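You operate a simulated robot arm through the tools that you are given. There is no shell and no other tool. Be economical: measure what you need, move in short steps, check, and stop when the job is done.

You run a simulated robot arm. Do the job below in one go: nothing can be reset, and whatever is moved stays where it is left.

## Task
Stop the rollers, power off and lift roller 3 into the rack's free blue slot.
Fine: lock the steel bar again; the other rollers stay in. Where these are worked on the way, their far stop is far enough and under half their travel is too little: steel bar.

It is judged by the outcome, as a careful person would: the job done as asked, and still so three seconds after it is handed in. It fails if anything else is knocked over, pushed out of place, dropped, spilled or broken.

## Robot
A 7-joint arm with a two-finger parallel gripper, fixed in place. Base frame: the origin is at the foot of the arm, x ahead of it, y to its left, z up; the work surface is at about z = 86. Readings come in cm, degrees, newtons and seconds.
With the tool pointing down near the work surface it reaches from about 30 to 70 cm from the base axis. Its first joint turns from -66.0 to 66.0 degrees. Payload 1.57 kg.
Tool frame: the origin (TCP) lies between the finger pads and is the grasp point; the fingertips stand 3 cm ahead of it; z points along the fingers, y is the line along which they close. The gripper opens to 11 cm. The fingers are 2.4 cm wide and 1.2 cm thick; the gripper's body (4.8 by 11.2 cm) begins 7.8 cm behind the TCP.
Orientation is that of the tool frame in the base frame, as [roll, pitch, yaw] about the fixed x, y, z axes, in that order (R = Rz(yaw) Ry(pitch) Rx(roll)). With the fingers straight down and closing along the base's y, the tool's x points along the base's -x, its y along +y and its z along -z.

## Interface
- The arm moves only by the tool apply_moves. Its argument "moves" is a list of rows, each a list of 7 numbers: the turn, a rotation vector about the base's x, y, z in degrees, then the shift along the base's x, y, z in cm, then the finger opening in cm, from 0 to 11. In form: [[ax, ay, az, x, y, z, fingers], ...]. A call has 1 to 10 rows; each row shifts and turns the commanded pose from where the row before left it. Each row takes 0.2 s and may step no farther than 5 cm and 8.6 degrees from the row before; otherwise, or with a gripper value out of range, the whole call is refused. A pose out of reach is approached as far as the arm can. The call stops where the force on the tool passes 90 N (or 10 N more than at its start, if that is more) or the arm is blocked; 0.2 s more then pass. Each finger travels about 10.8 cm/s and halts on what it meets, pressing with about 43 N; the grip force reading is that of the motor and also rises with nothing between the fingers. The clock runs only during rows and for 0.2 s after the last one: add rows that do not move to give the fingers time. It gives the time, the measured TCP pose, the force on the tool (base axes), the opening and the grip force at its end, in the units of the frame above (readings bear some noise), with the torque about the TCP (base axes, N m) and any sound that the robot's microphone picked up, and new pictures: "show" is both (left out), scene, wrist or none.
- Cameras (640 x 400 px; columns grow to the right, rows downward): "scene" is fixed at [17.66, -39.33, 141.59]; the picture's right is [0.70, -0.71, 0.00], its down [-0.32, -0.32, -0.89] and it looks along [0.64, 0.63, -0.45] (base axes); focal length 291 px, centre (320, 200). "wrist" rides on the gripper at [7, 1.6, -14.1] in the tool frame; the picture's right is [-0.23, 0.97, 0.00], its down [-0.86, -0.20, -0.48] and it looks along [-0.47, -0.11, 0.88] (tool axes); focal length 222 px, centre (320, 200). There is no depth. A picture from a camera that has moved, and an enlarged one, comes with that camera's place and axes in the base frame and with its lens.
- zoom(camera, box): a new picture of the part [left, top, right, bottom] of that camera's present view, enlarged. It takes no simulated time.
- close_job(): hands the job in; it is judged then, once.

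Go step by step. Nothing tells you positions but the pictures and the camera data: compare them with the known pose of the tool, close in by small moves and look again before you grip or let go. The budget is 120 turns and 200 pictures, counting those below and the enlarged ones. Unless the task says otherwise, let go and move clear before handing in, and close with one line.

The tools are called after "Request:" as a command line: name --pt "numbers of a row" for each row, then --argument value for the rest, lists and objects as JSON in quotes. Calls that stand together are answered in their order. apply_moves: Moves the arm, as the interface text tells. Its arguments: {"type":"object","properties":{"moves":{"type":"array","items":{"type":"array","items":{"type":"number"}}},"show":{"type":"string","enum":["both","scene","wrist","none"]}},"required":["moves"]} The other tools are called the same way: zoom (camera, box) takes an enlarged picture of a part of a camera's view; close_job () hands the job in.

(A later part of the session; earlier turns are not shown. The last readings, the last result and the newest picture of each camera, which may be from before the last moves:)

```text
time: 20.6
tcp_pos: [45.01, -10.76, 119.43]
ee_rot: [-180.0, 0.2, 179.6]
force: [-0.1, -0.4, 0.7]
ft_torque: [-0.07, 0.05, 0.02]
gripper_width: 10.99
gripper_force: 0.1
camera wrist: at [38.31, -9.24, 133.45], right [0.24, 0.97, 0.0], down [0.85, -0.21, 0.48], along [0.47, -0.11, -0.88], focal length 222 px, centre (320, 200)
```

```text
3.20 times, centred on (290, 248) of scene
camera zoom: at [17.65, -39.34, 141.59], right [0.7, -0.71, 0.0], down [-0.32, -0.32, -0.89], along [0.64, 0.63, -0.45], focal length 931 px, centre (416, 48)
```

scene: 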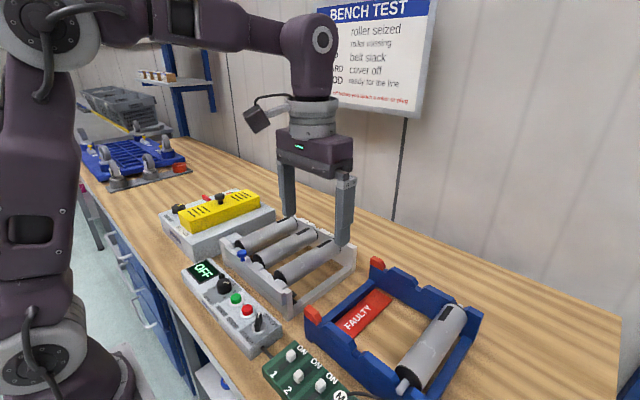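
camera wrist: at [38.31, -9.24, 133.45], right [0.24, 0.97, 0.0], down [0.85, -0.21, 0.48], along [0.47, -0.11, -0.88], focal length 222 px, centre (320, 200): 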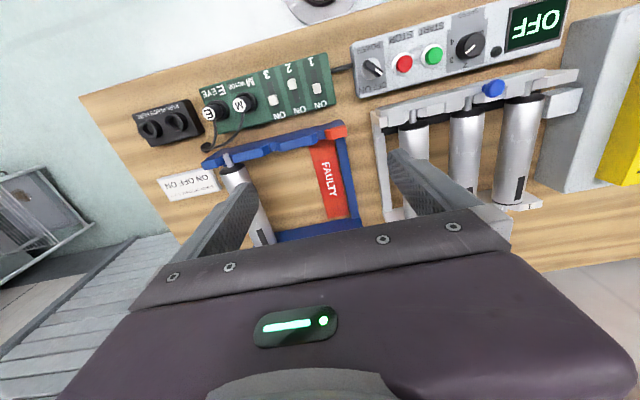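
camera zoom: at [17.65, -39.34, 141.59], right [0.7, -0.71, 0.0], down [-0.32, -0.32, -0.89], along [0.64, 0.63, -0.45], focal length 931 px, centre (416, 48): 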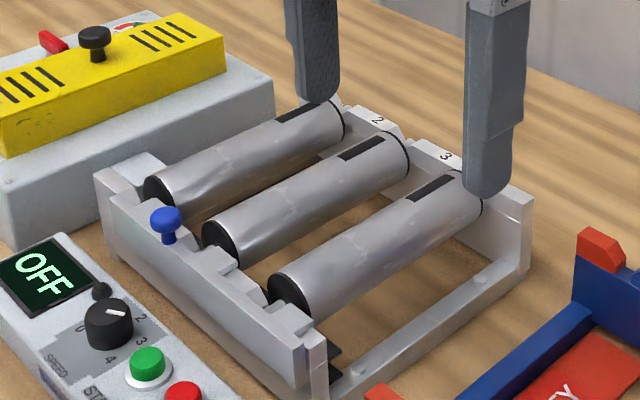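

A step was too long; repeating with smaller ones.

Request:
apply_moves --pt "0 0 0 2.5 3.2 0 8" --pt "0 0 0 2.5 3.2 -2 7" --pt "0 0 0 2.5 3.2 -2.5 6.5" --pt "0 0 0 2.5 3.2 -2.5 6.5" --pt "0 0 -3 2.7 3.2 -2.5 6.5" --pt "0 0 0 0 0 -4.2 6.5" --pt "0 0 0 0 0 -1.5 6.5" --pt "0 0 0 0 0 0 6.5"

Request:
zoom --camera "wrist" --box '[220, 20, 420, 220]'

Request:
zoom --camera "scene" --box '[215, 185, 365, 310]'

```text
time: 22.4
tcp_pos: [58.08, 5.16, 103.91]
ee_rot: [179.9, 0.0, 176.4]
force: [-0.1, -0.4, 0.3]
ft_torque: [-0.03, 0.01, 0.01]
gripper_width: 6.5
gripper_force: 0.0
camera wrist: at [51.3, 7.08, 118.03], right [0.29, 0.96, 0.0], down [0.84, -0.25, 0.48], along [0.46, -0.14, -0.88], focal length 222 px, centre (320, 200)
```

scene: 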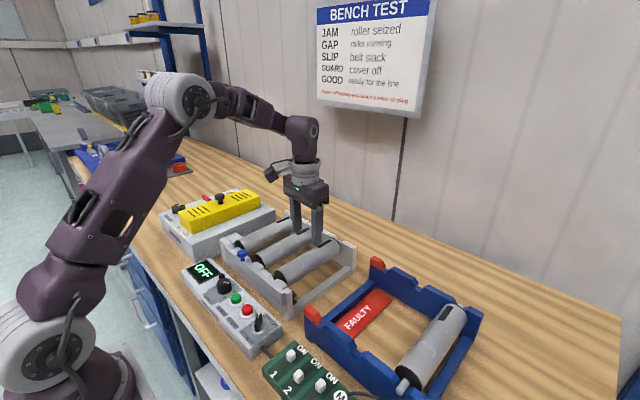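
wrist: 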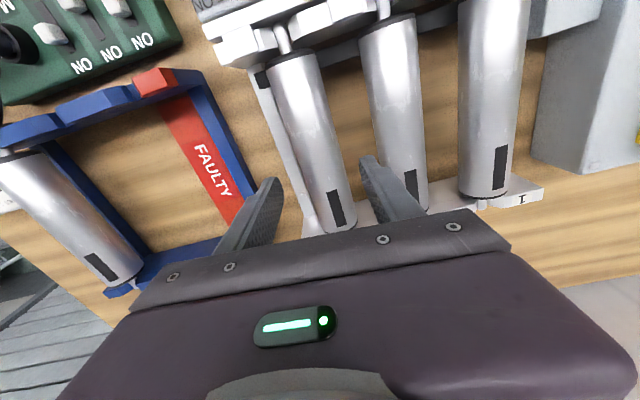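

```text
2.00 times, centred on (320, 120) of wrist
camera zoom: at [51.3, 7.08, 118.03], right [0.29, 0.96, 0.0], down [0.84, -0.25, 0.48], along [0.46, -0.14, -0.88], focal length 444 px, centre (320, 360)
```

zoom: 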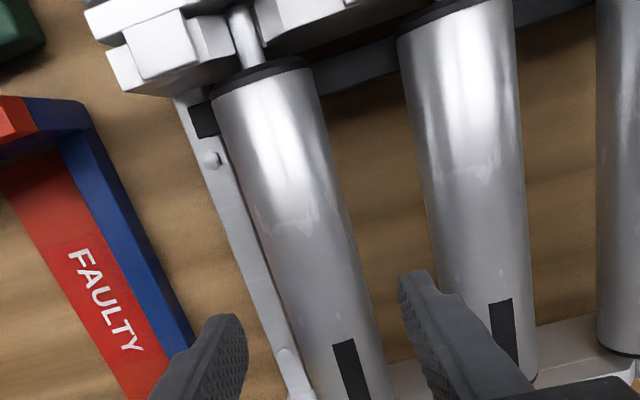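

```text
3.20 times, centred on (290, 248) of scene
camera zoom: at [17.66, -39.33, 141.59], right [0.7, -0.71, 0.0], down [-0.32, -0.32, -0.89], along [0.64, 0.63, -0.45], focal length 931 px, centre (416, 48)
```

zoom: 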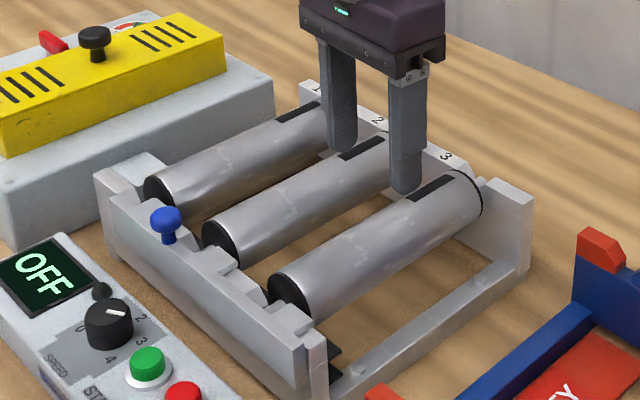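

Refined: roller 3 axis at y≈4.8, centre x≈58.3, diameter ≈4.2. Lowering the fingers around it.

Request:
apply_moves --pt "0 0 1 0.2 -0.3 -2 6.5" --pt "0 0 0 0 0 -2 6.5" --pt "0 0 0 0 0 -2 6.5" --pt "0 0 0 0 0 -2 6.5" --pt "0 0 0 0 0 -1.2 6.5" --pt "0 0 0 0 0 0 6.5"

Request:
zoom --camera "wrist" --box '[220, 20, 420, 220]'

Request:
zoom --camera "scene" --box '[215, 185, 365, 310]'

```text
time: 23.8
tcp_pos: [58.18, 4.93, 95.04]
ee_rot: [-179.9, 0.1, 177.5]
force: [-0.8, 0.2, 0.3]
ft_torque: [-0.01, 0.02, 0.01]
gripper_width: 6.48
gripper_force: 0.0
camera wrist: at [51.43, 6.66, 109.08], right [0.27, 0.96, 0.0], down [0.84, -0.24, 0.48], along [0.46, -0.13, -0.88], focal length 222 px, centre (320, 200)
```

scene: 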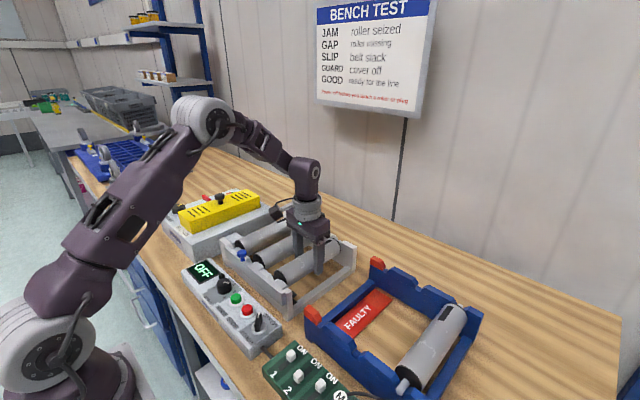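
wrist: 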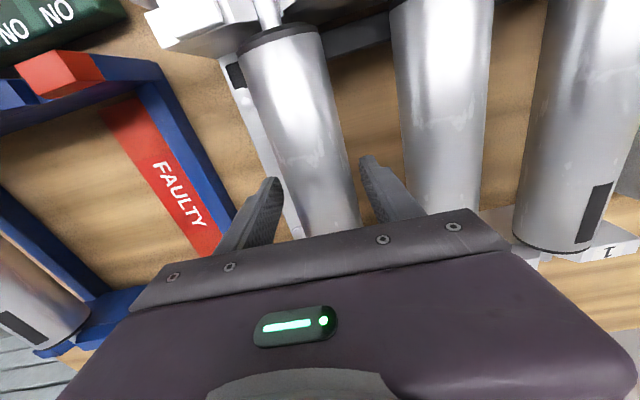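

```text
2.00 times, centred on (320, 120) of wrist
camera zoom: at [51.43, 6.66, 109.08], right [0.27, 0.96, 0.0], down [0.84, -0.24, 0.48], along [0.46, -0.13, -0.88], focal length 444 px, centre (320, 360)
```

zoom: 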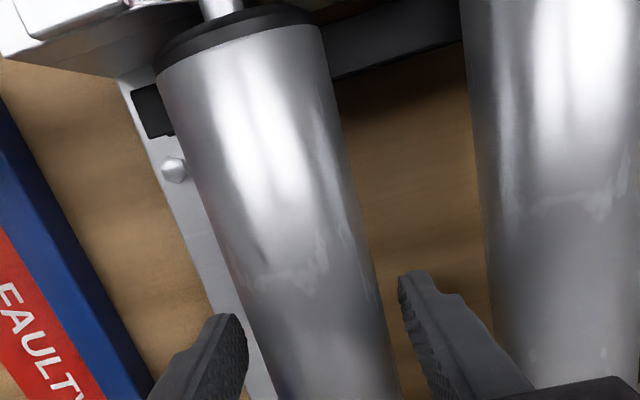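

```text
3.20 times, centred on (290, 248) of scene
camera zoom: at [17.66, -39.33, 141.59], right [0.7, -0.71, 0.0], down [-0.32, -0.32, -0.89], along [0.64, 0.63, -0.45], focal length 931 px, centre (416, 48)
```

zoom: 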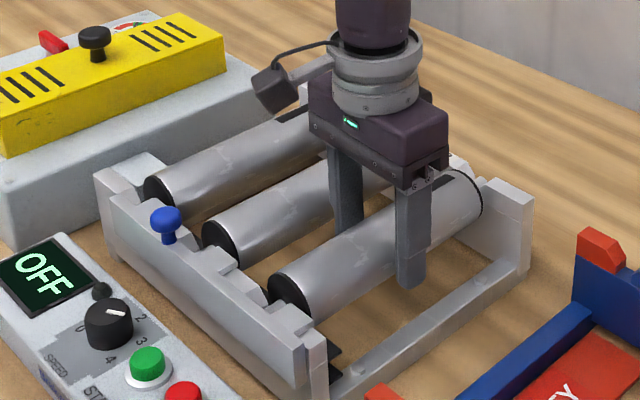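

Fingers straddle roller 3. Closing.

Request:
apply_moves --pt "0 0 0 0 0 -0.2 4.8" --pt "0 0 0 0 0 0 3" --pt "0 0 0 0 0 0 0" --pt "0 0 0 0 0 0 0" --show "wrist"

```text
time: 24.8
tcp_pos: [58.12, 4.95, 95.03]
ee_rot: [-179.9, 0.3, 177.6]
force: [-3.6, -4.1, 26.1]
ft_torque: [-0.1, 0.38, 1.1]
gripper_width: 5.04
gripper_force: 43.3
camera wrist: at [51.4, 6.69, 109.03], right [0.27, 0.96, 0.0], down [0.84, -0.24, 0.48], along [0.46, -0.13, -0.88], focal length 222 px, centre (320, 200)
```

wrist: 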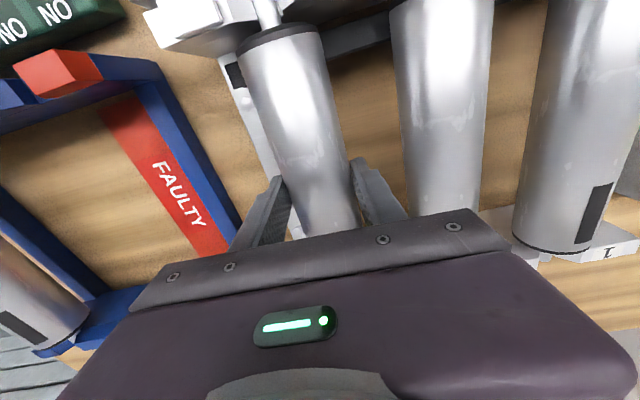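

Gripped at 5.0 cm, with some yaw twist; I'll relax that a degree, then lift a little.

Request:
apply_moves --pt "0 0 1 0 0 0.2 0" --pt "0 0 0 0 0 0 0" --show "none"

Request:
apply_moves --pt "0 0 0 0 0 0.5 0" --pt "0 0 0 0 0 0.7 0" --pt "0 0 0 0 0 0.8 0" --pt "0 0 0 0 0 0 0"

Request:
zoom --camera "scene" --box '[215, 185, 365, 310]'

```text
time: 25.4
tcp_pos: [58.13, 5.03, 95.06]
ee_rot: [-179.9, 0.1, 178.6]
force: [3.2, 2.1, -2.5]
ft_torque: [0.06, -0.05, 0.52]
gripper_width: 4.97
gripper_force: 42.8
```

```text
time: 26.4
tcp_pos: [58.16, 4.74, 97.06]
ee_rot: [-179.9, 0.0, 178.5]
force: [-0.1, 0.2, -4.3]
ft_torque: [-0.02, 0.05, -0.01]
gripper_width: 4.95
gripper_force: 43.6
camera wrist: at [51.43, 6.45, 111.18], right [0.25, 0.97, 0.0], down [0.85, -0.22, 0.48], along [0.46, -0.12, -0.88], focal length 222 px, centre (320, 200)
```

scene: 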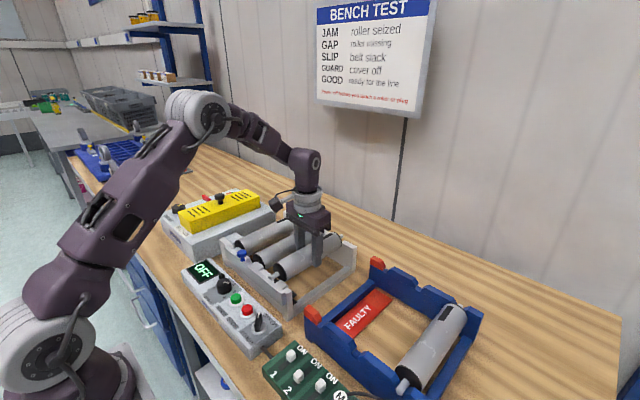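
wrist: 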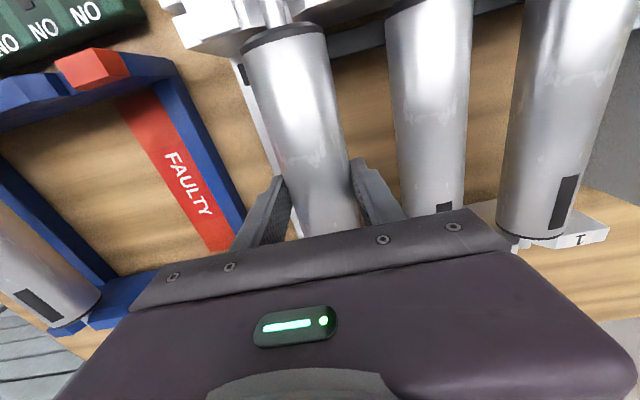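

```text
3.20 times, centred on (290, 248) of scene
camera zoom: at [17.66, -39.33, 141.59], right [0.7, -0.71, 0.0], down [-0.32, -0.32, -0.89], along [0.64, 0.63, -0.45], focal length 931 px, centre (416, 48)
```

zoom: 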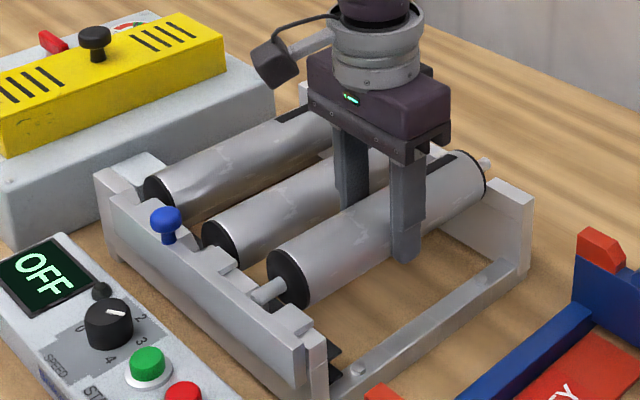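

Roller 3 is lifted cleanly and balanced. Raising and carrying it above the rack's middle slot.

Request:
apply_moves --pt "0 0 0 0 0 3 0" --pt "0 0 0 0 0 3 0" --pt "0 0 0 0 0 3 0" --pt "0 0 0 0 -3 0 0" --pt "0 0 0 0 -4 0 0" --pt "0 0 0 0 -4 0 0" --pt "0 0 0 0 -4 0 0" --pt "0 0 0 0 -4 0 0" --pt "0 0 0 0 -3.4 0 0" --pt "0 0 0 0 -2 0 0"

Request:
zoom --camera "scene" --box '[290, 200, 530, 400]'

Request:
zoom --camera "wrist" --box '[140, 0, 440, 240]'

```text
time: 28.6
tcp_pos: [58.45, -19.47, 105.71]
ee_rot: [-180.0, 0.1, 178.5]
force: [-0.2, -0.6, -4.3]
ft_torque: [0.0, -0.02, 0.0]
gripper_width: 4.95
gripper_force: 43.1
camera wrist: at [51.57, -17.85, 119.86], right [0.25, 0.97, 0.0], down [0.85, -0.22, 0.48], along [0.46, -0.12, -0.88], focal length 222 px, centre (320, 200)
```

scene: 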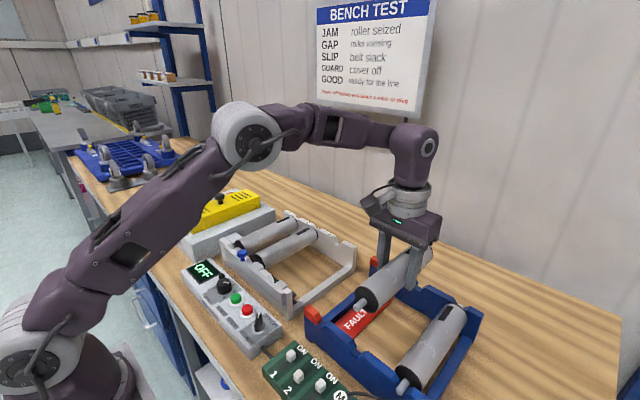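
wrist: 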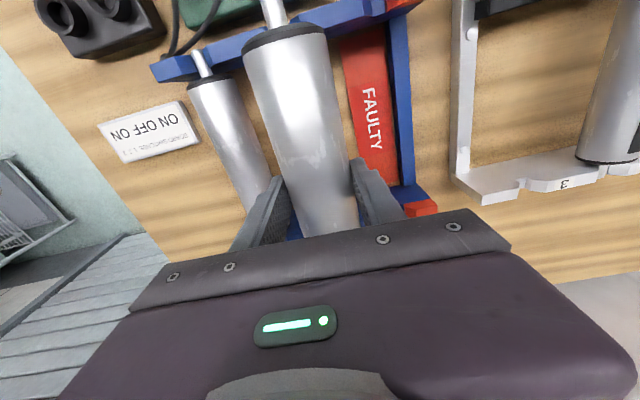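

```text
2.00 times, centred on (410, 300) of scene
camera zoom: at [17.66, -39.34, 141.59], right [0.7, -0.71, 0.0], down [-0.32, -0.32, -0.89], along [0.64, 0.63, -0.45], focal length 582 px, centre (140, 0)
```

zoom: 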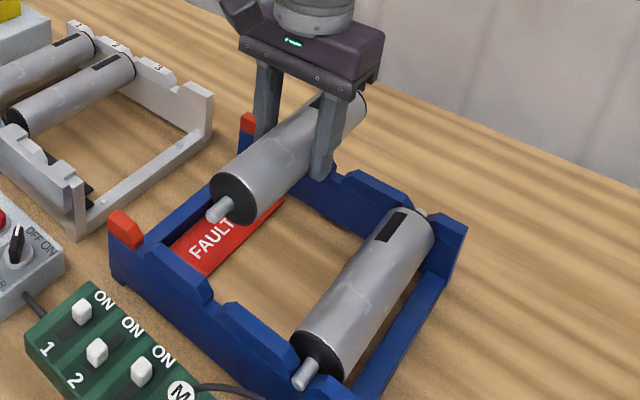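

```text
1.67 times, centred on (290, 120) of wrist
camera zoom: at [51.57, -17.85, 119.86], right [0.25, 0.97, 0.0], down [0.85, -0.22, 0.48], along [0.46, -0.12, -0.88], focal length 370 px, centre (370, 333)
```

zoom: 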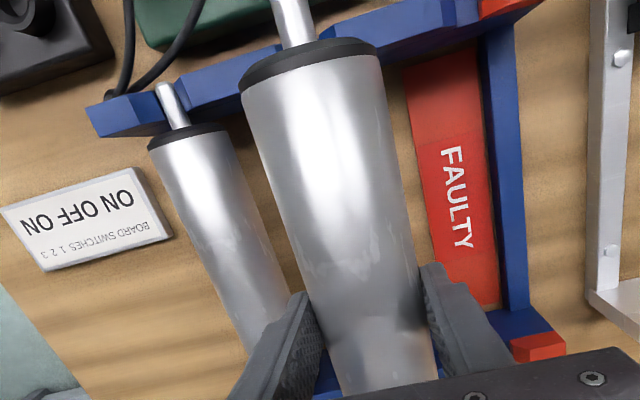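

Roller hangs over the middle slot. I'll lower to about z=99.5 with a small +x shift and look again.

Request:
apply_moves --pt "0 0 0 0.2 0 -2.5 0" --pt "0 0 0 0 0 -2.5 0" --pt "0 0 0 0 0 -1.3 0" --pt "0 0 0 0 0 0 0"

Request:
zoom --camera "scene" --box '[340, 280, 440, 400]'

Request:
zoom --camera "scene" --box '[360, 220, 500, 340]'

Request:
zoom --camera "wrist" --box '[140, 0, 440, 160]'

```text
time: 29.6
tcp_pos: [58.4, -19.51, 99.75]
ee_rot: [-180.0, 0.0, 178.5]
force: [-0.1, 0.1, -4.0]
ft_torque: [-0.04, 0.01, -0.02]
gripper_width: 4.95
gripper_force: 42.6
camera wrist: at [51.59, -17.87, 113.8], right [0.25, 0.97, 0.0], down [0.85, -0.22, 0.48], along [0.46, -0.12, -0.88], focal length 222 px, centre (320, 200)
```

scene: 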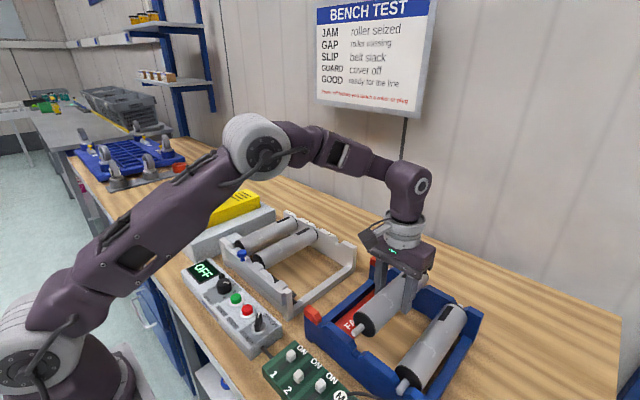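
wrist: 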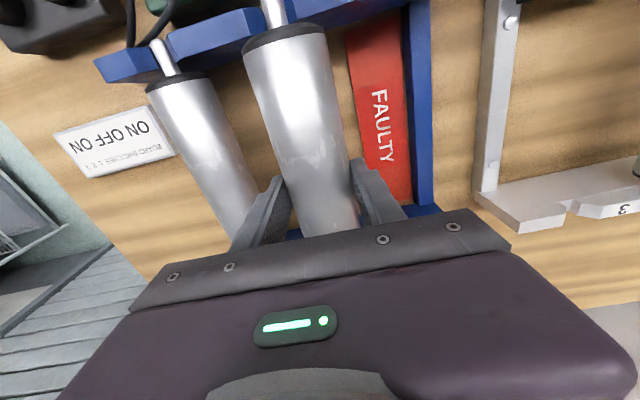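

```text
3.33 times, centred on (390, 340) of scene
camera zoom: at [17.66, -39.34, 141.59], right [0.7, -0.71, 0.0], down [-0.32, -0.32, -0.89], along [0.64, 0.63, -0.45], focal length 969 px, centre (87, -267)
```

zoom: 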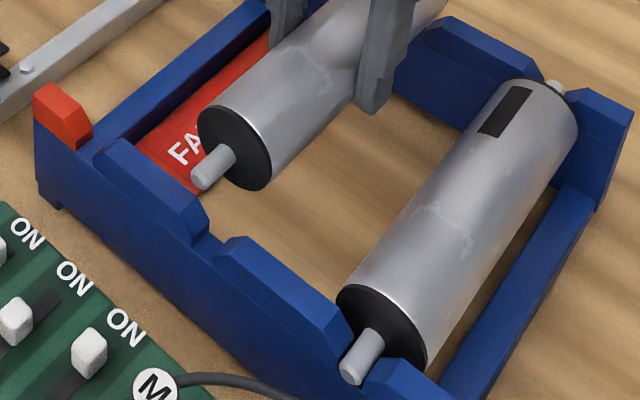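

```text
3.33 times, centred on (430, 280) of scene
camera zoom: at [17.66, -39.34, 141.59], right [0.7, -0.71, 0.0], down [-0.32, -0.32, -0.89], along [0.64, 0.63, -0.45], focal length 969 px, centre (-47, -67)
```

zoom: 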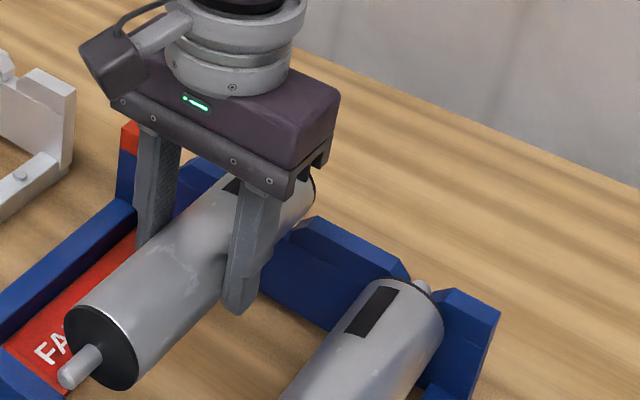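

```text
2.13 times, centred on (290, 80) of wrist
camera zoom: at [51.59, -17.87, 113.8], right [0.25, 0.97, 0.0], down [0.85, -0.22, 0.48], along [0.46, -0.12, -0.88], focal length 474 px, centre (384, 456)
```

zoom: 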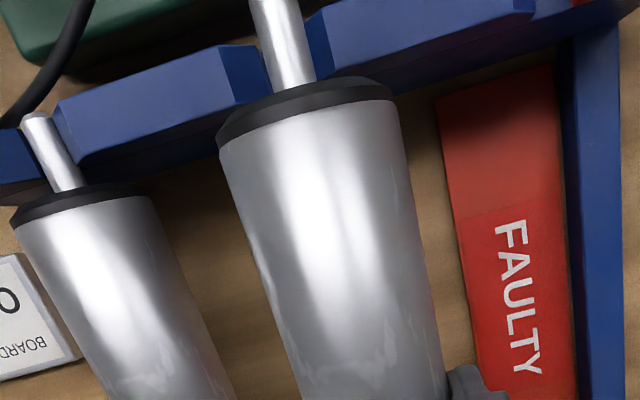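

The near axle looks slightly too far toward +y relative to the notch (by ~0.4 cm). I'll shift, straighten by half a degree and lower a bit more.

Request:
apply_moves --pt "0 0 0.5 0.1 -0.35 0 0" --pt "0 0 0 0 0 -1 0" --pt "0 0 0 0 0 -0.9 0" --pt "0 0 0 0 0 0 0"

Request:
zoom --camera "scene" --box '[340, 290, 420, 380]'

Request:
zoom --camera "wrist" --box '[140, 0, 400, 120]'

```text
time: 30.6
tcp_pos: [58.54, -19.82, 97.94]
ee_rot: [-179.9, 0.1, 179.0]
force: [0.0, 0.0, -4.5]
ft_torque: [-0.02, 0.0, -0.03]
gripper_width: 4.93
gripper_force: 43.1
camera wrist: at [51.74, -18.27, 111.94], right [0.24, 0.97, 0.0], down [0.85, -0.21, 0.48], along [0.47, -0.12, -0.88], focal length 222 px, centre (320, 200)
```

scene: 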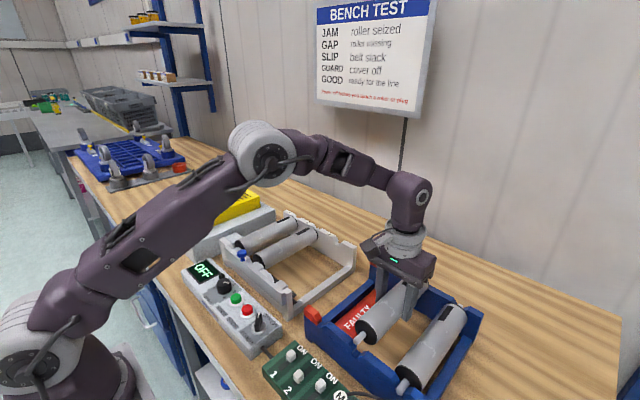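
wrist: 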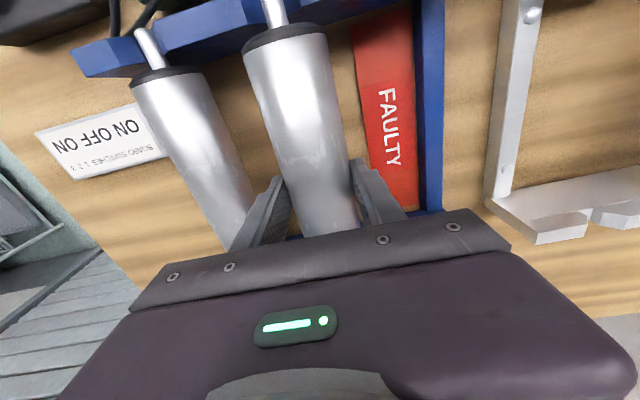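

```text
4.44 times, centred on (380, 335) of scene
camera zoom: at [17.66, -39.34, 141.59], right [0.7, -0.71, 0.0], down [-0.32, -0.32, -0.89], along [0.64, 0.63, -0.45], focal length 1292 px, centre (53, -400)
```

zoom: 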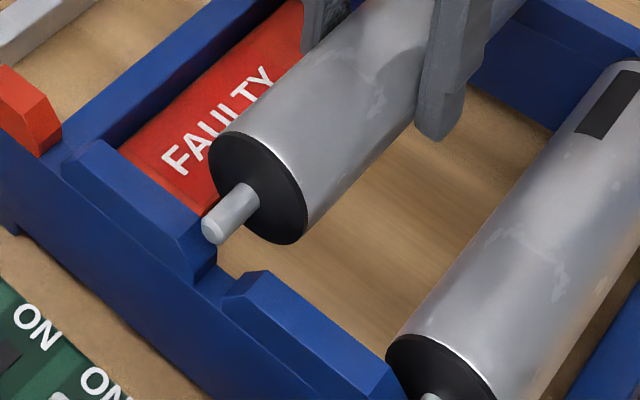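

```text
2.46 times, centred on (270, 60) of wrist
camera zoom: at [51.74, -18.27, 111.94], right [0.24, 0.97, 0.0], down [0.85, -0.21, 0.48], along [0.47, -0.12, -0.88], focal length 547 px, centre (443, 545)
```

zoom: 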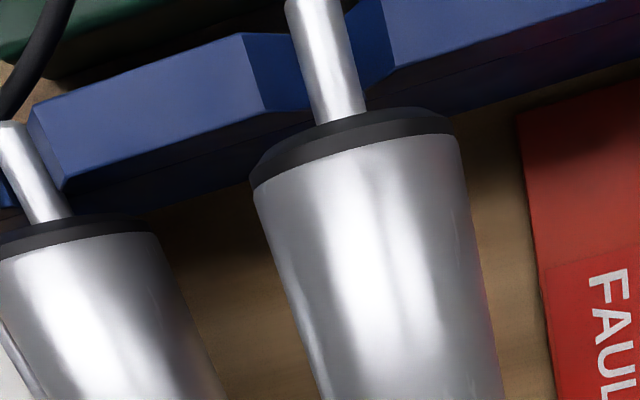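

Close; by prediction the axle still needs ~0.35 cm more toward -y. Shift and lower gently, watching the force.

Request:
apply_moves --pt "0 0 0 0 -0.35 0 0" --pt "0 0 0 0 0 -0.6 0" --pt "0 0 0 0 0 -0.5 0" --pt "0 0 0 0 0 0 0"

Request:
zoom --camera "scene" --box '[340, 290, 420, 380]'

Request:
zoom --camera "wrist" --box '[140, 0, 400, 120]'

Request:
zoom --camera "scene" --box '[390, 240, 490, 320]'

```text
time: 31.6
tcp_pos: [58.51, -20.19, 96.79]
ee_rot: [180.0, 0.0, 179.0]
force: [-0.2, 0.0, -3.5]
ft_torque: [0.01, 0.02, 0.01]
gripper_width: 4.93
gripper_force: 42.8
camera wrist: at [51.68, -18.61, 110.79], right [0.24, 0.97, 0.0], down [0.85, -0.21, 0.48], along [0.47, -0.12, -0.88], focal length 222 px, centre (320, 200)
```

scene: 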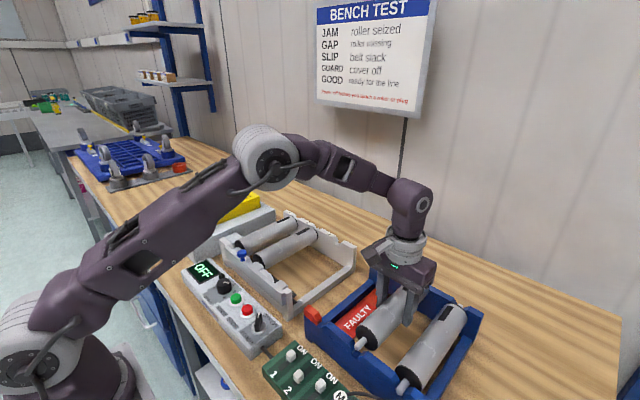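
wrist: 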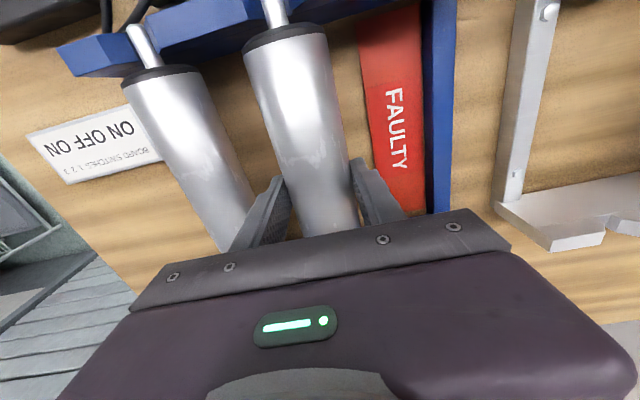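

```text
4.44 times, centred on (380, 335) of scene
camera zoom: at [17.66, -39.34, 141.59], right [0.7, -0.71, 0.0], down [-0.32, -0.32, -0.89], along [0.64, 0.63, -0.45], focal length 1292 px, centre (53, -400)
```

zoom: 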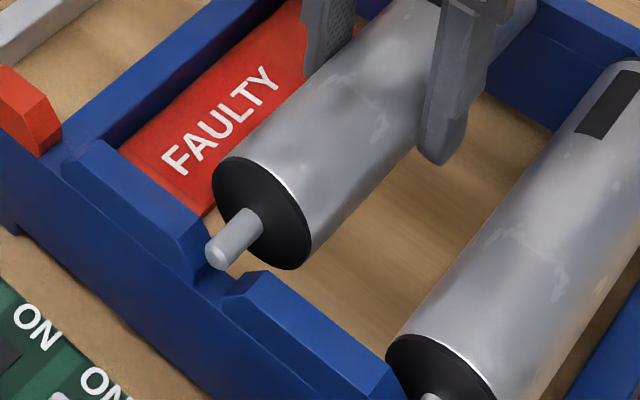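

```text
2.46 times, centred on (270, 60) of wrist
camera zoom: at [51.68, -18.61, 110.79], right [0.24, 0.97, 0.0], down [0.85, -0.21, 0.48], along [0.47, -0.12, -0.88], focal length 547 px, centre (443, 545)
```

zoom: 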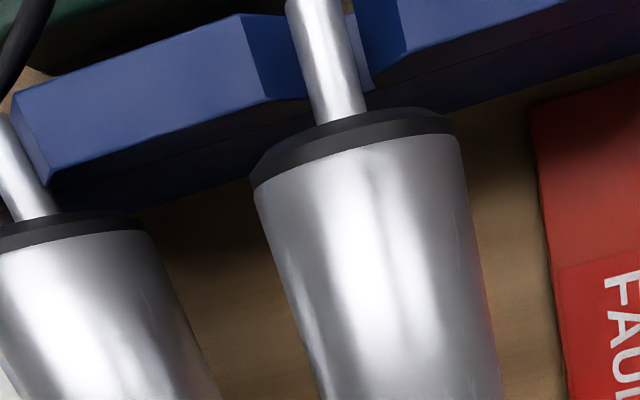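

```text
5.00 times, centred on (440, 280) of scene
camera zoom: at [17.66, -39.34, 141.59], right [0.7, -0.71, 0.0], down [-0.32, -0.32, -0.89], along [0.64, 0.63, -0.45], focal length 1454 px, centre (-280, -200)
```

zoom: 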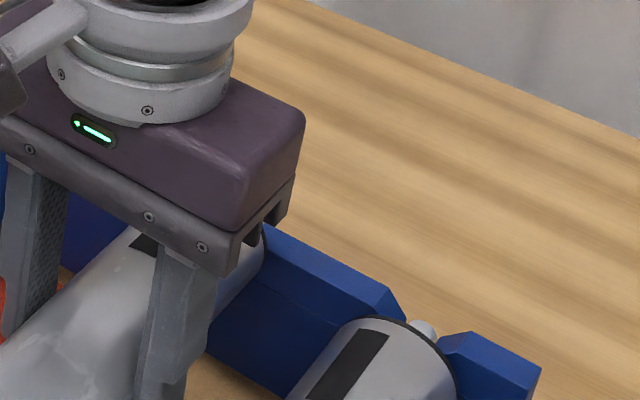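

The axle now lines up with the notch. Lowering in small steps.

Request:
apply_moves --pt "0 0 0 0 0 -0.5 0" --pt "0 0 0 0 0 -0.5 0" --pt "0 0 0 0 0 -0.4 0" --pt "0 0 0 0 0 0 0"

Request:
zoom --camera "scene" --box '[340, 290, 420, 380]'

Request:
zoom --camera "wrist" --box '[140, 0, 400, 120]'

```text
time: 32.6
tcp_pos: [58.6, -20.33, 95.5]
ee_rot: [-180.0, 0.3, 179.1]
force: [3.3, 9.7, 14.2]
ft_torque: [0.08, -0.98, 0.53]
gripper_width: 4.95
gripper_force: 43.3
camera wrist: at [51.75, -18.59, 109.54], right [0.24, 0.97, 0.0], down [0.85, -0.21, 0.48], along [0.47, -0.12, -0.88], focal length 222 px, centre (320, 200)
```

scene: 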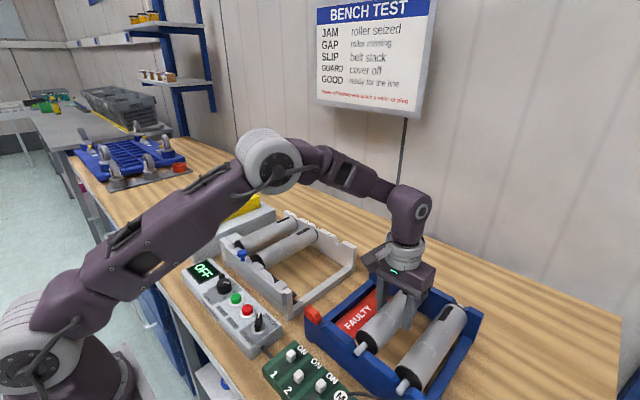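
wrist: 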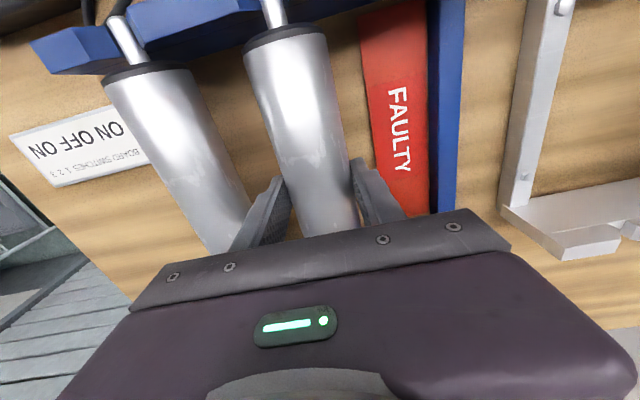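

```text
4.44 times, centred on (380, 335) of scene
camera zoom: at [17.64, -39.3, 141.6], right [0.7, -0.71, 0.0], down [-0.32, -0.32, -0.89], along [0.64, 0.63, -0.45], focal length 1292 px, centre (53, -400)
```

zoom: 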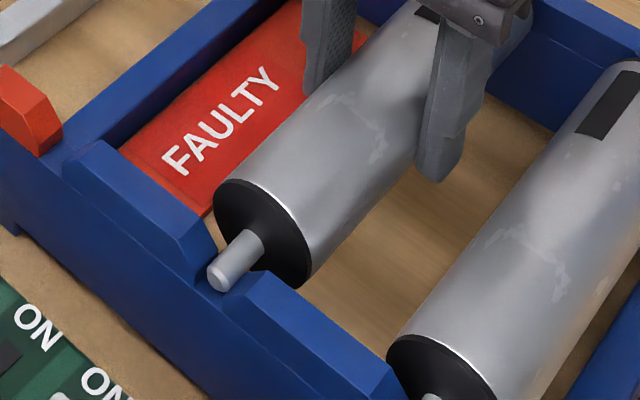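

```text
2.46 times, centred on (270, 60) of wrist
camera zoom: at [51.75, -18.59, 109.54], right [0.24, 0.97, 0.0], down [0.85, -0.21, 0.48], along [0.47, -0.12, -0.88], focal length 547 px, centre (443, 545)
```

zoom: 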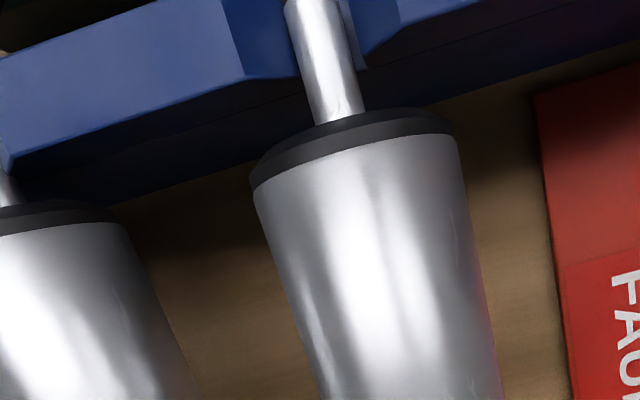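

Contact: the torques say the far axle meets its notch's -y flank. I'll turn +1° and shift +0.25 in y, easing up slightly, then lower.

Request:
apply_moves --pt "0 0 0 0 0 0.3 0" --pt "0 0 1 0 0.2 0 0" --pt "0 0 0 0 0 -0.4 0" --pt "0 0 0 0 0 -0.3 0" --pt "0 0 0 0 0 0 0"

Request:
zoom --camera "scene" --box '[340, 290, 420, 380]'

Request:
zoom --camera "wrist" --box '[140, 0, 400, 120]'

```text
time: 33.8
tcp_pos: [58.46, -20.04, 95.15]
ee_rot: [-179.9, 0.2, -179.9]
force: [-1.2, 0.2, 7.5]
ft_torque: [-0.01, 1.31, 0.0]
gripper_width: 4.91
gripper_force: 42.9
camera wrist: at [51.66, -18.59, 109.09], right [0.23, 0.97, 0.0], down [0.85, -0.2, 0.48], along [0.47, -0.11, -0.88], focal length 222 px, centre (320, 200)
```

scene: 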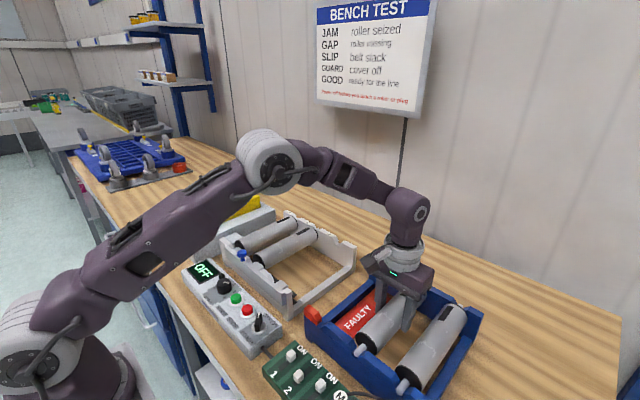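
wrist: 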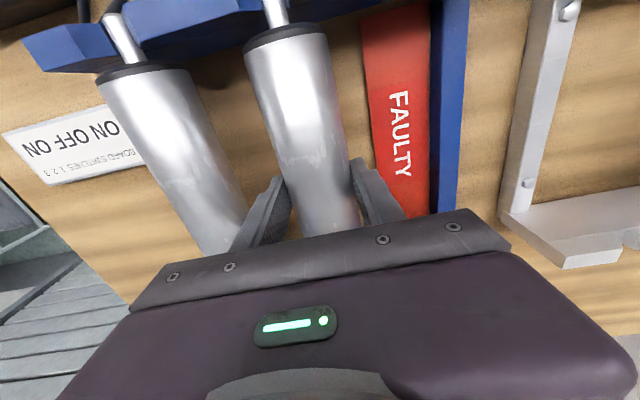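

```text
4.44 times, centred on (380, 335) of scene
camera zoom: at [17.64, -39.33, 141.59], right [0.7, -0.71, 0.0], down [-0.32, -0.32, -0.89], along [0.64, 0.63, -0.45], focal length 1292 px, centre (53, -400)
```

zoom: 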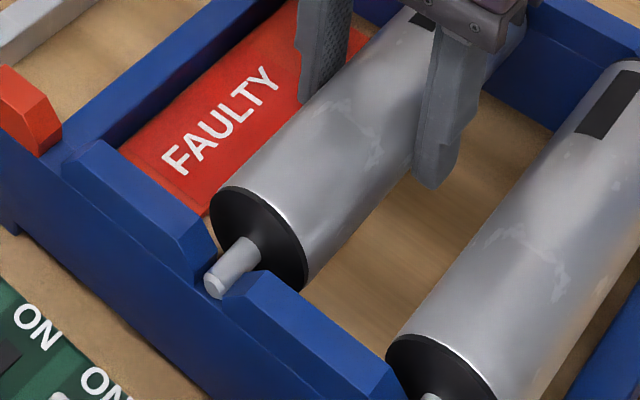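

```text
2.46 times, centred on (270, 60) of wrist
camera zoom: at [51.66, -18.59, 109.09], right [0.23, 0.97, 0.0], down [0.85, -0.2, 0.48], along [0.47, -0.11, -0.88], focal length 547 px, centre (443, 545)
```

zoom: 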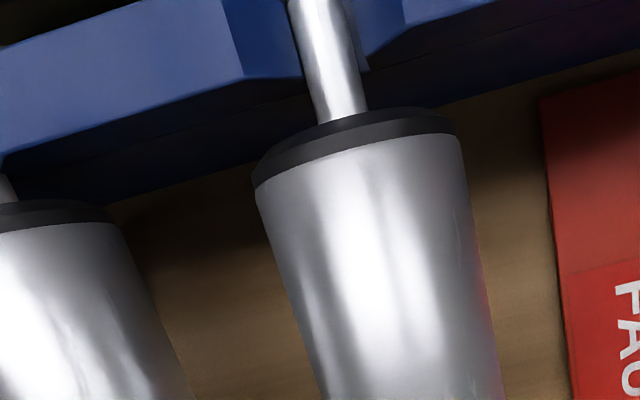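

Now only the near end carries load. Let me compare its seating with slot 3's axle.

Request:
zoom --camera "scene" --box '[345, 325, 425, 400]'

Request:
zoom --camera "wrist" --box '[60, 0, 320, 90]'

```text
5.33 times, centred on (385, 362) of scene
camera zoom: at [17.64, -39.33, 141.59], right [0.7, -0.71, 0.0], down [-0.32, -0.32, -0.89], along [0.64, 0.63, -0.45], focal length 1551 px, centre (-27, -667)
```

zoom: 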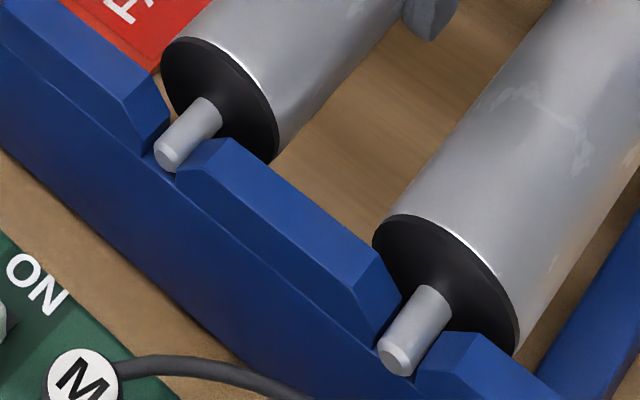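

```text
2.46 times, centred on (190, 45) of wrist
camera zoom: at [51.66, -18.59, 109.09], right [0.23, 0.97, 0.0], down [0.85, -0.2, 0.48], along [0.47, -0.11, -0.88], focal length 547 px, centre (640, 582)
```

zoom: 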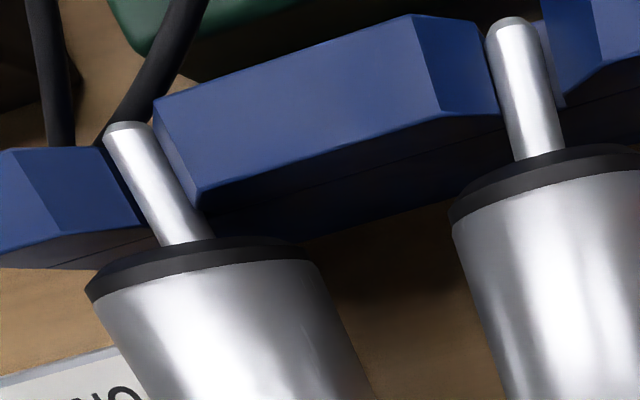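

Slot-3's axle protrudes about 0.4 cm further toward the near side, so I'll ease up, shift x by -0.35, and lower again.

Request:
apply_moves --pt "0 0 0 0 0 0.3 0" --pt "0 0 0 -0.35 0 0 0" --pt "0 0 0 0 0 -0.3 0" --pt "0 0 0 0 0 -0.2 0" --pt "0 0 0 0 0 -0.2 0" --pt "0 0 0 0 0 0 0"

Request:
zoom --camera "scene" --box '[345, 325, 425, 400]'

Request:
zoom --camera "wrist" --box '[60, 0, 320, 90]'

Request:
zoom --camera "scene" --box '[370, 240, 490, 340]'

```text
time: 35.2
tcp_pos: [58.33, -20.14, 94.72]
ee_rot: [-179.9, 0.3, 180.0]
force: [-3.1, 5.0, 37.4]
ft_torque: [0.08, -0.01, 0.04]
gripper_width: 4.93
gripper_force: 43.5
camera wrist: at [51.38, -18.59, 108.66], right [0.23, 0.97, 0.0], down [0.85, -0.2, 0.48], along [0.47, -0.11, -0.88], focal length 222 px, centre (320, 200)
```

scene: 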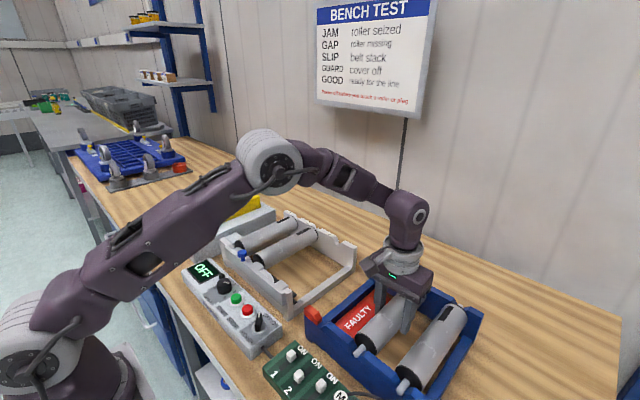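
wrist: 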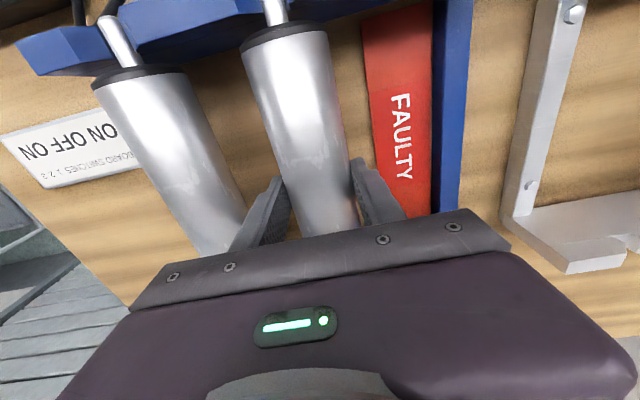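

```text
5.33 times, centred on (385, 362) of scene
camera zoom: at [17.58, -39.3, 141.61], right [0.7, -0.71, 0.0], down [-0.32, -0.32, -0.89], along [0.64, 0.63, -0.45], focal length 1551 px, centre (-27, -667)
```

zoom: 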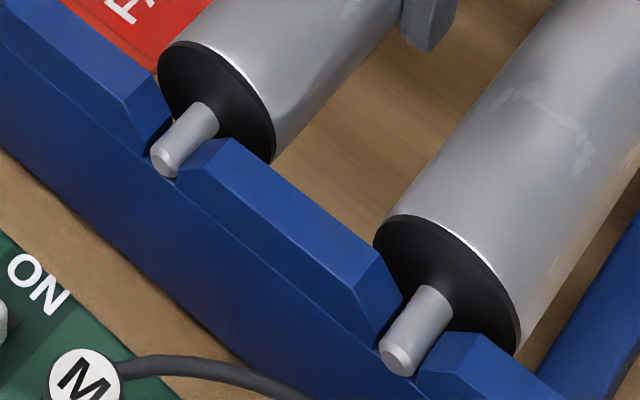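

```text
2.46 times, centred on (190, 45) of wrist
camera zoom: at [51.38, -18.59, 108.66], right [0.23, 0.97, 0.0], down [0.85, -0.2, 0.48], along [0.47, -0.11, -0.88], focal length 547 px, centre (640, 582)
```

zoom: 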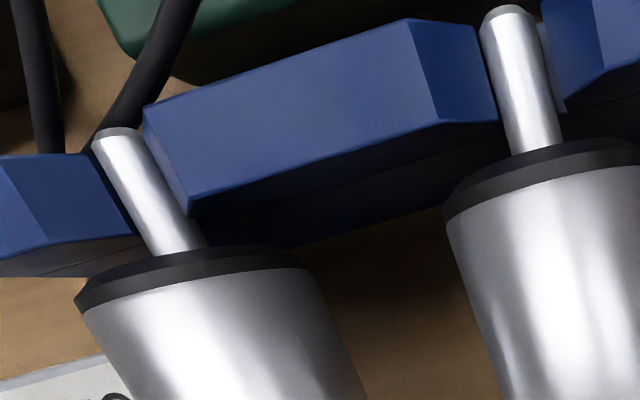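

```text
4.00 times, centred on (430, 290) of scene
camera zoom: at [17.58, -39.3, 141.61], right [0.7, -0.71, 0.0], down [-0.32, -0.32, -0.89], along [0.64, 0.63, -0.45], focal length 1163 px, centre (-120, -160)
```

zoom: 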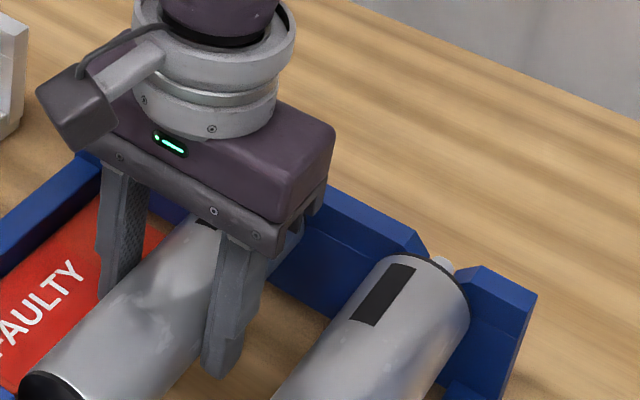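

Both ends now carry load evenly (no torque): the roller is seated. Easing the pressure and releasing.

Request:
apply_moves --pt "0 0 0 0 0 0.2 0" --pt "0 0 0 0 0 0 5.4" --pt "0 0 0 0 0 0 6.3" --pt "0 0 0 0 0 0 6.3"

Request:
zoom --camera "scene" --box '[345, 325, 425, 400]'

```text
time: 36.2
tcp_pos: [58.16, -19.99, 94.71]
ee_rot: [180.0, 0.0, -180.0]
force: [0.2, -0.5, -0.1]
ft_torque: [0.01, -0.01, -0.01]
gripper_width: 6.3
gripper_force: 0.1
camera wrist: at [51.39, -18.58, 108.76], right [0.23, 0.97, 0.0], down [0.85, -0.2, 0.48], along [0.47, -0.11, -0.88], focal length 222 px, centre (320, 200)
```

scene: 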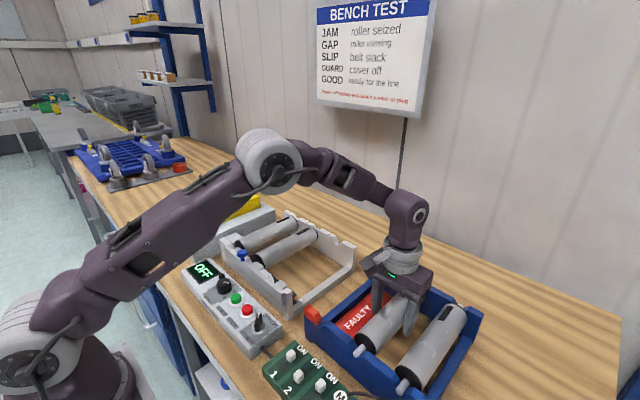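
wrist: 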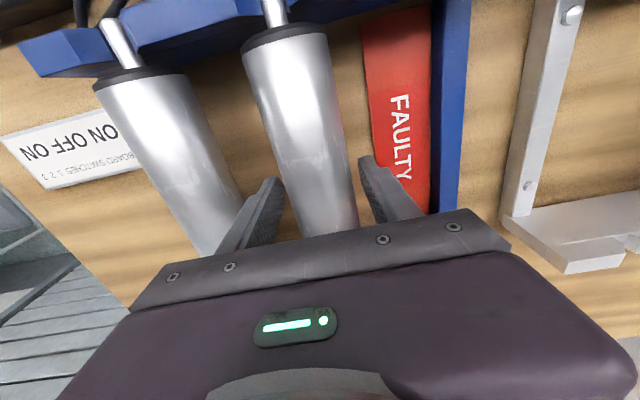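

```text
5.33 times, centred on (385, 362) of scene
camera zoom: at [17.66, -39.33, 141.59], right [0.7, -0.71, 0.0], down [-0.32, -0.32, -0.89], along [0.64, 0.63, -0.45], focal length 1551 px, centre (-27, -667)
```

zoom: 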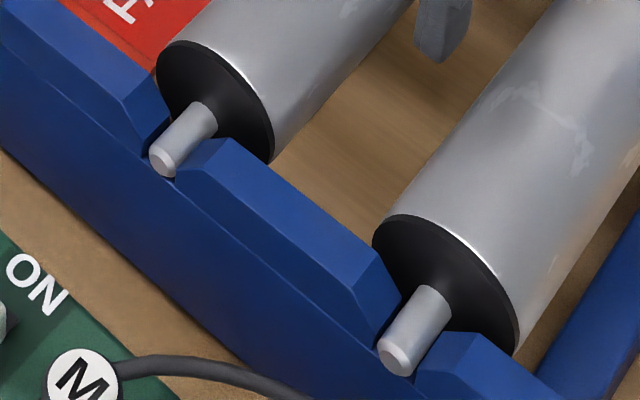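

Roller stayed put. Rising straight up and moving back for a view.

Request:
apply_moves --pt "0 0 0 0 0 2 6.3" --pt "0 0 0 0 0 3 6.3" --pt "0 0 0 0 0 4 6.3" --pt "0 0 0 0 1 4 6.3" --pt "0 0 0 -2 4 1 6.3" --pt "0 0 0 -2 4 0 6.3" --pt "0 0 0 -2 4 0 6.3" --pt "0 0 0 -2 4 0 6.3" --pt "0 0 0 0 0 0 6.3"

Request:
zoom --camera "scene" --box '[300, 240, 500, 400]'

Request:
zoom --camera "wrist" --box '[120, 60, 480, 260]'

```text
time: 38.2
tcp_pos: [50.2, -3.21, 108.91]
ee_rot: [180.0, 0.2, -180.0]
force: [-0.2, 0.4, -0.1]
ft_torque: [0.05, -0.02, 0.03]
gripper_width: 6.29
gripper_force: 0.1
camera wrist: at [43.47, -1.71, 122.89], right [0.23, 0.97, 0.0], down [0.85, -0.2, 0.48], along [0.47, -0.11, -0.88], focal length 222 px, centre (320, 200)
```

scene: 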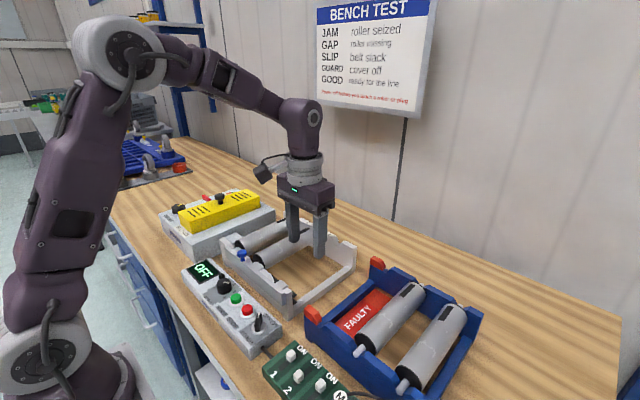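
wrist: 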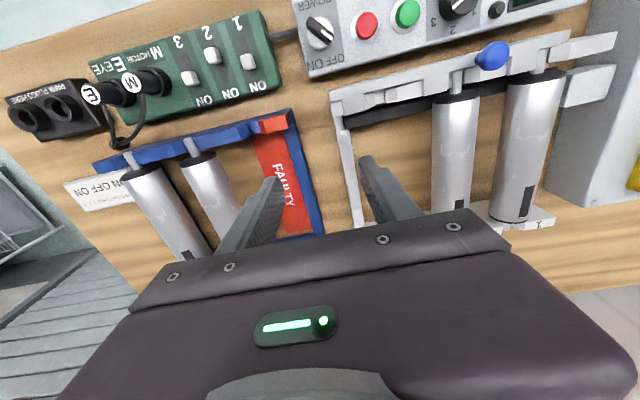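

```text
2.50 times, centred on (400, 320) of scene
camera zoom: at [17.66, -39.33, 141.59], right [0.7, -0.71, 0.0], down [-0.32, -0.32, -0.89], along [0.64, 0.63, -0.45], focal length 727 px, centre (120, -100)
```

zoom: 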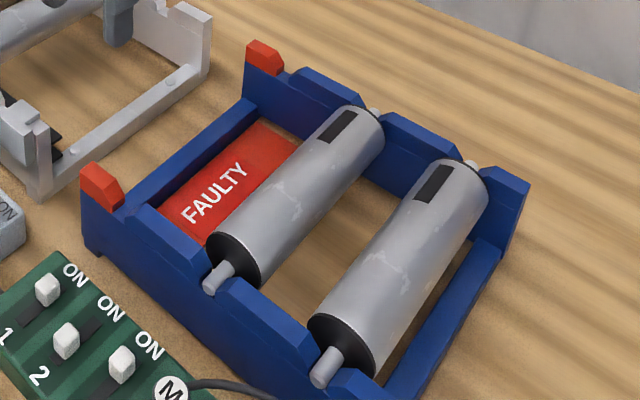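

```text
1.78 times, centred on (300, 160) of wrist
camera zoom: at [43.47, -1.71, 122.89], right [0.23, 0.97, 0.0], down [0.85, -0.2, 0.48], along [0.47, -0.11, -0.88], focal length 395 px, centre (356, 271)
```

zoom: 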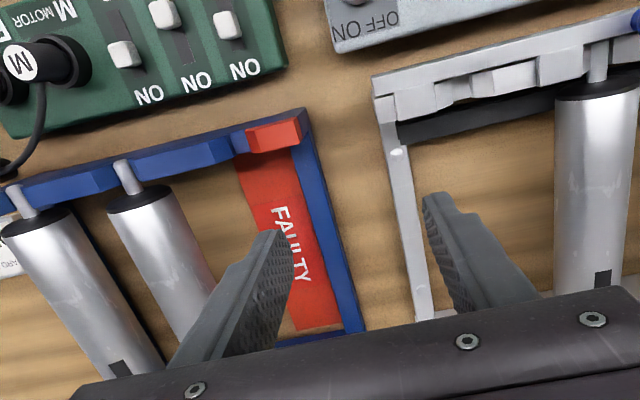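

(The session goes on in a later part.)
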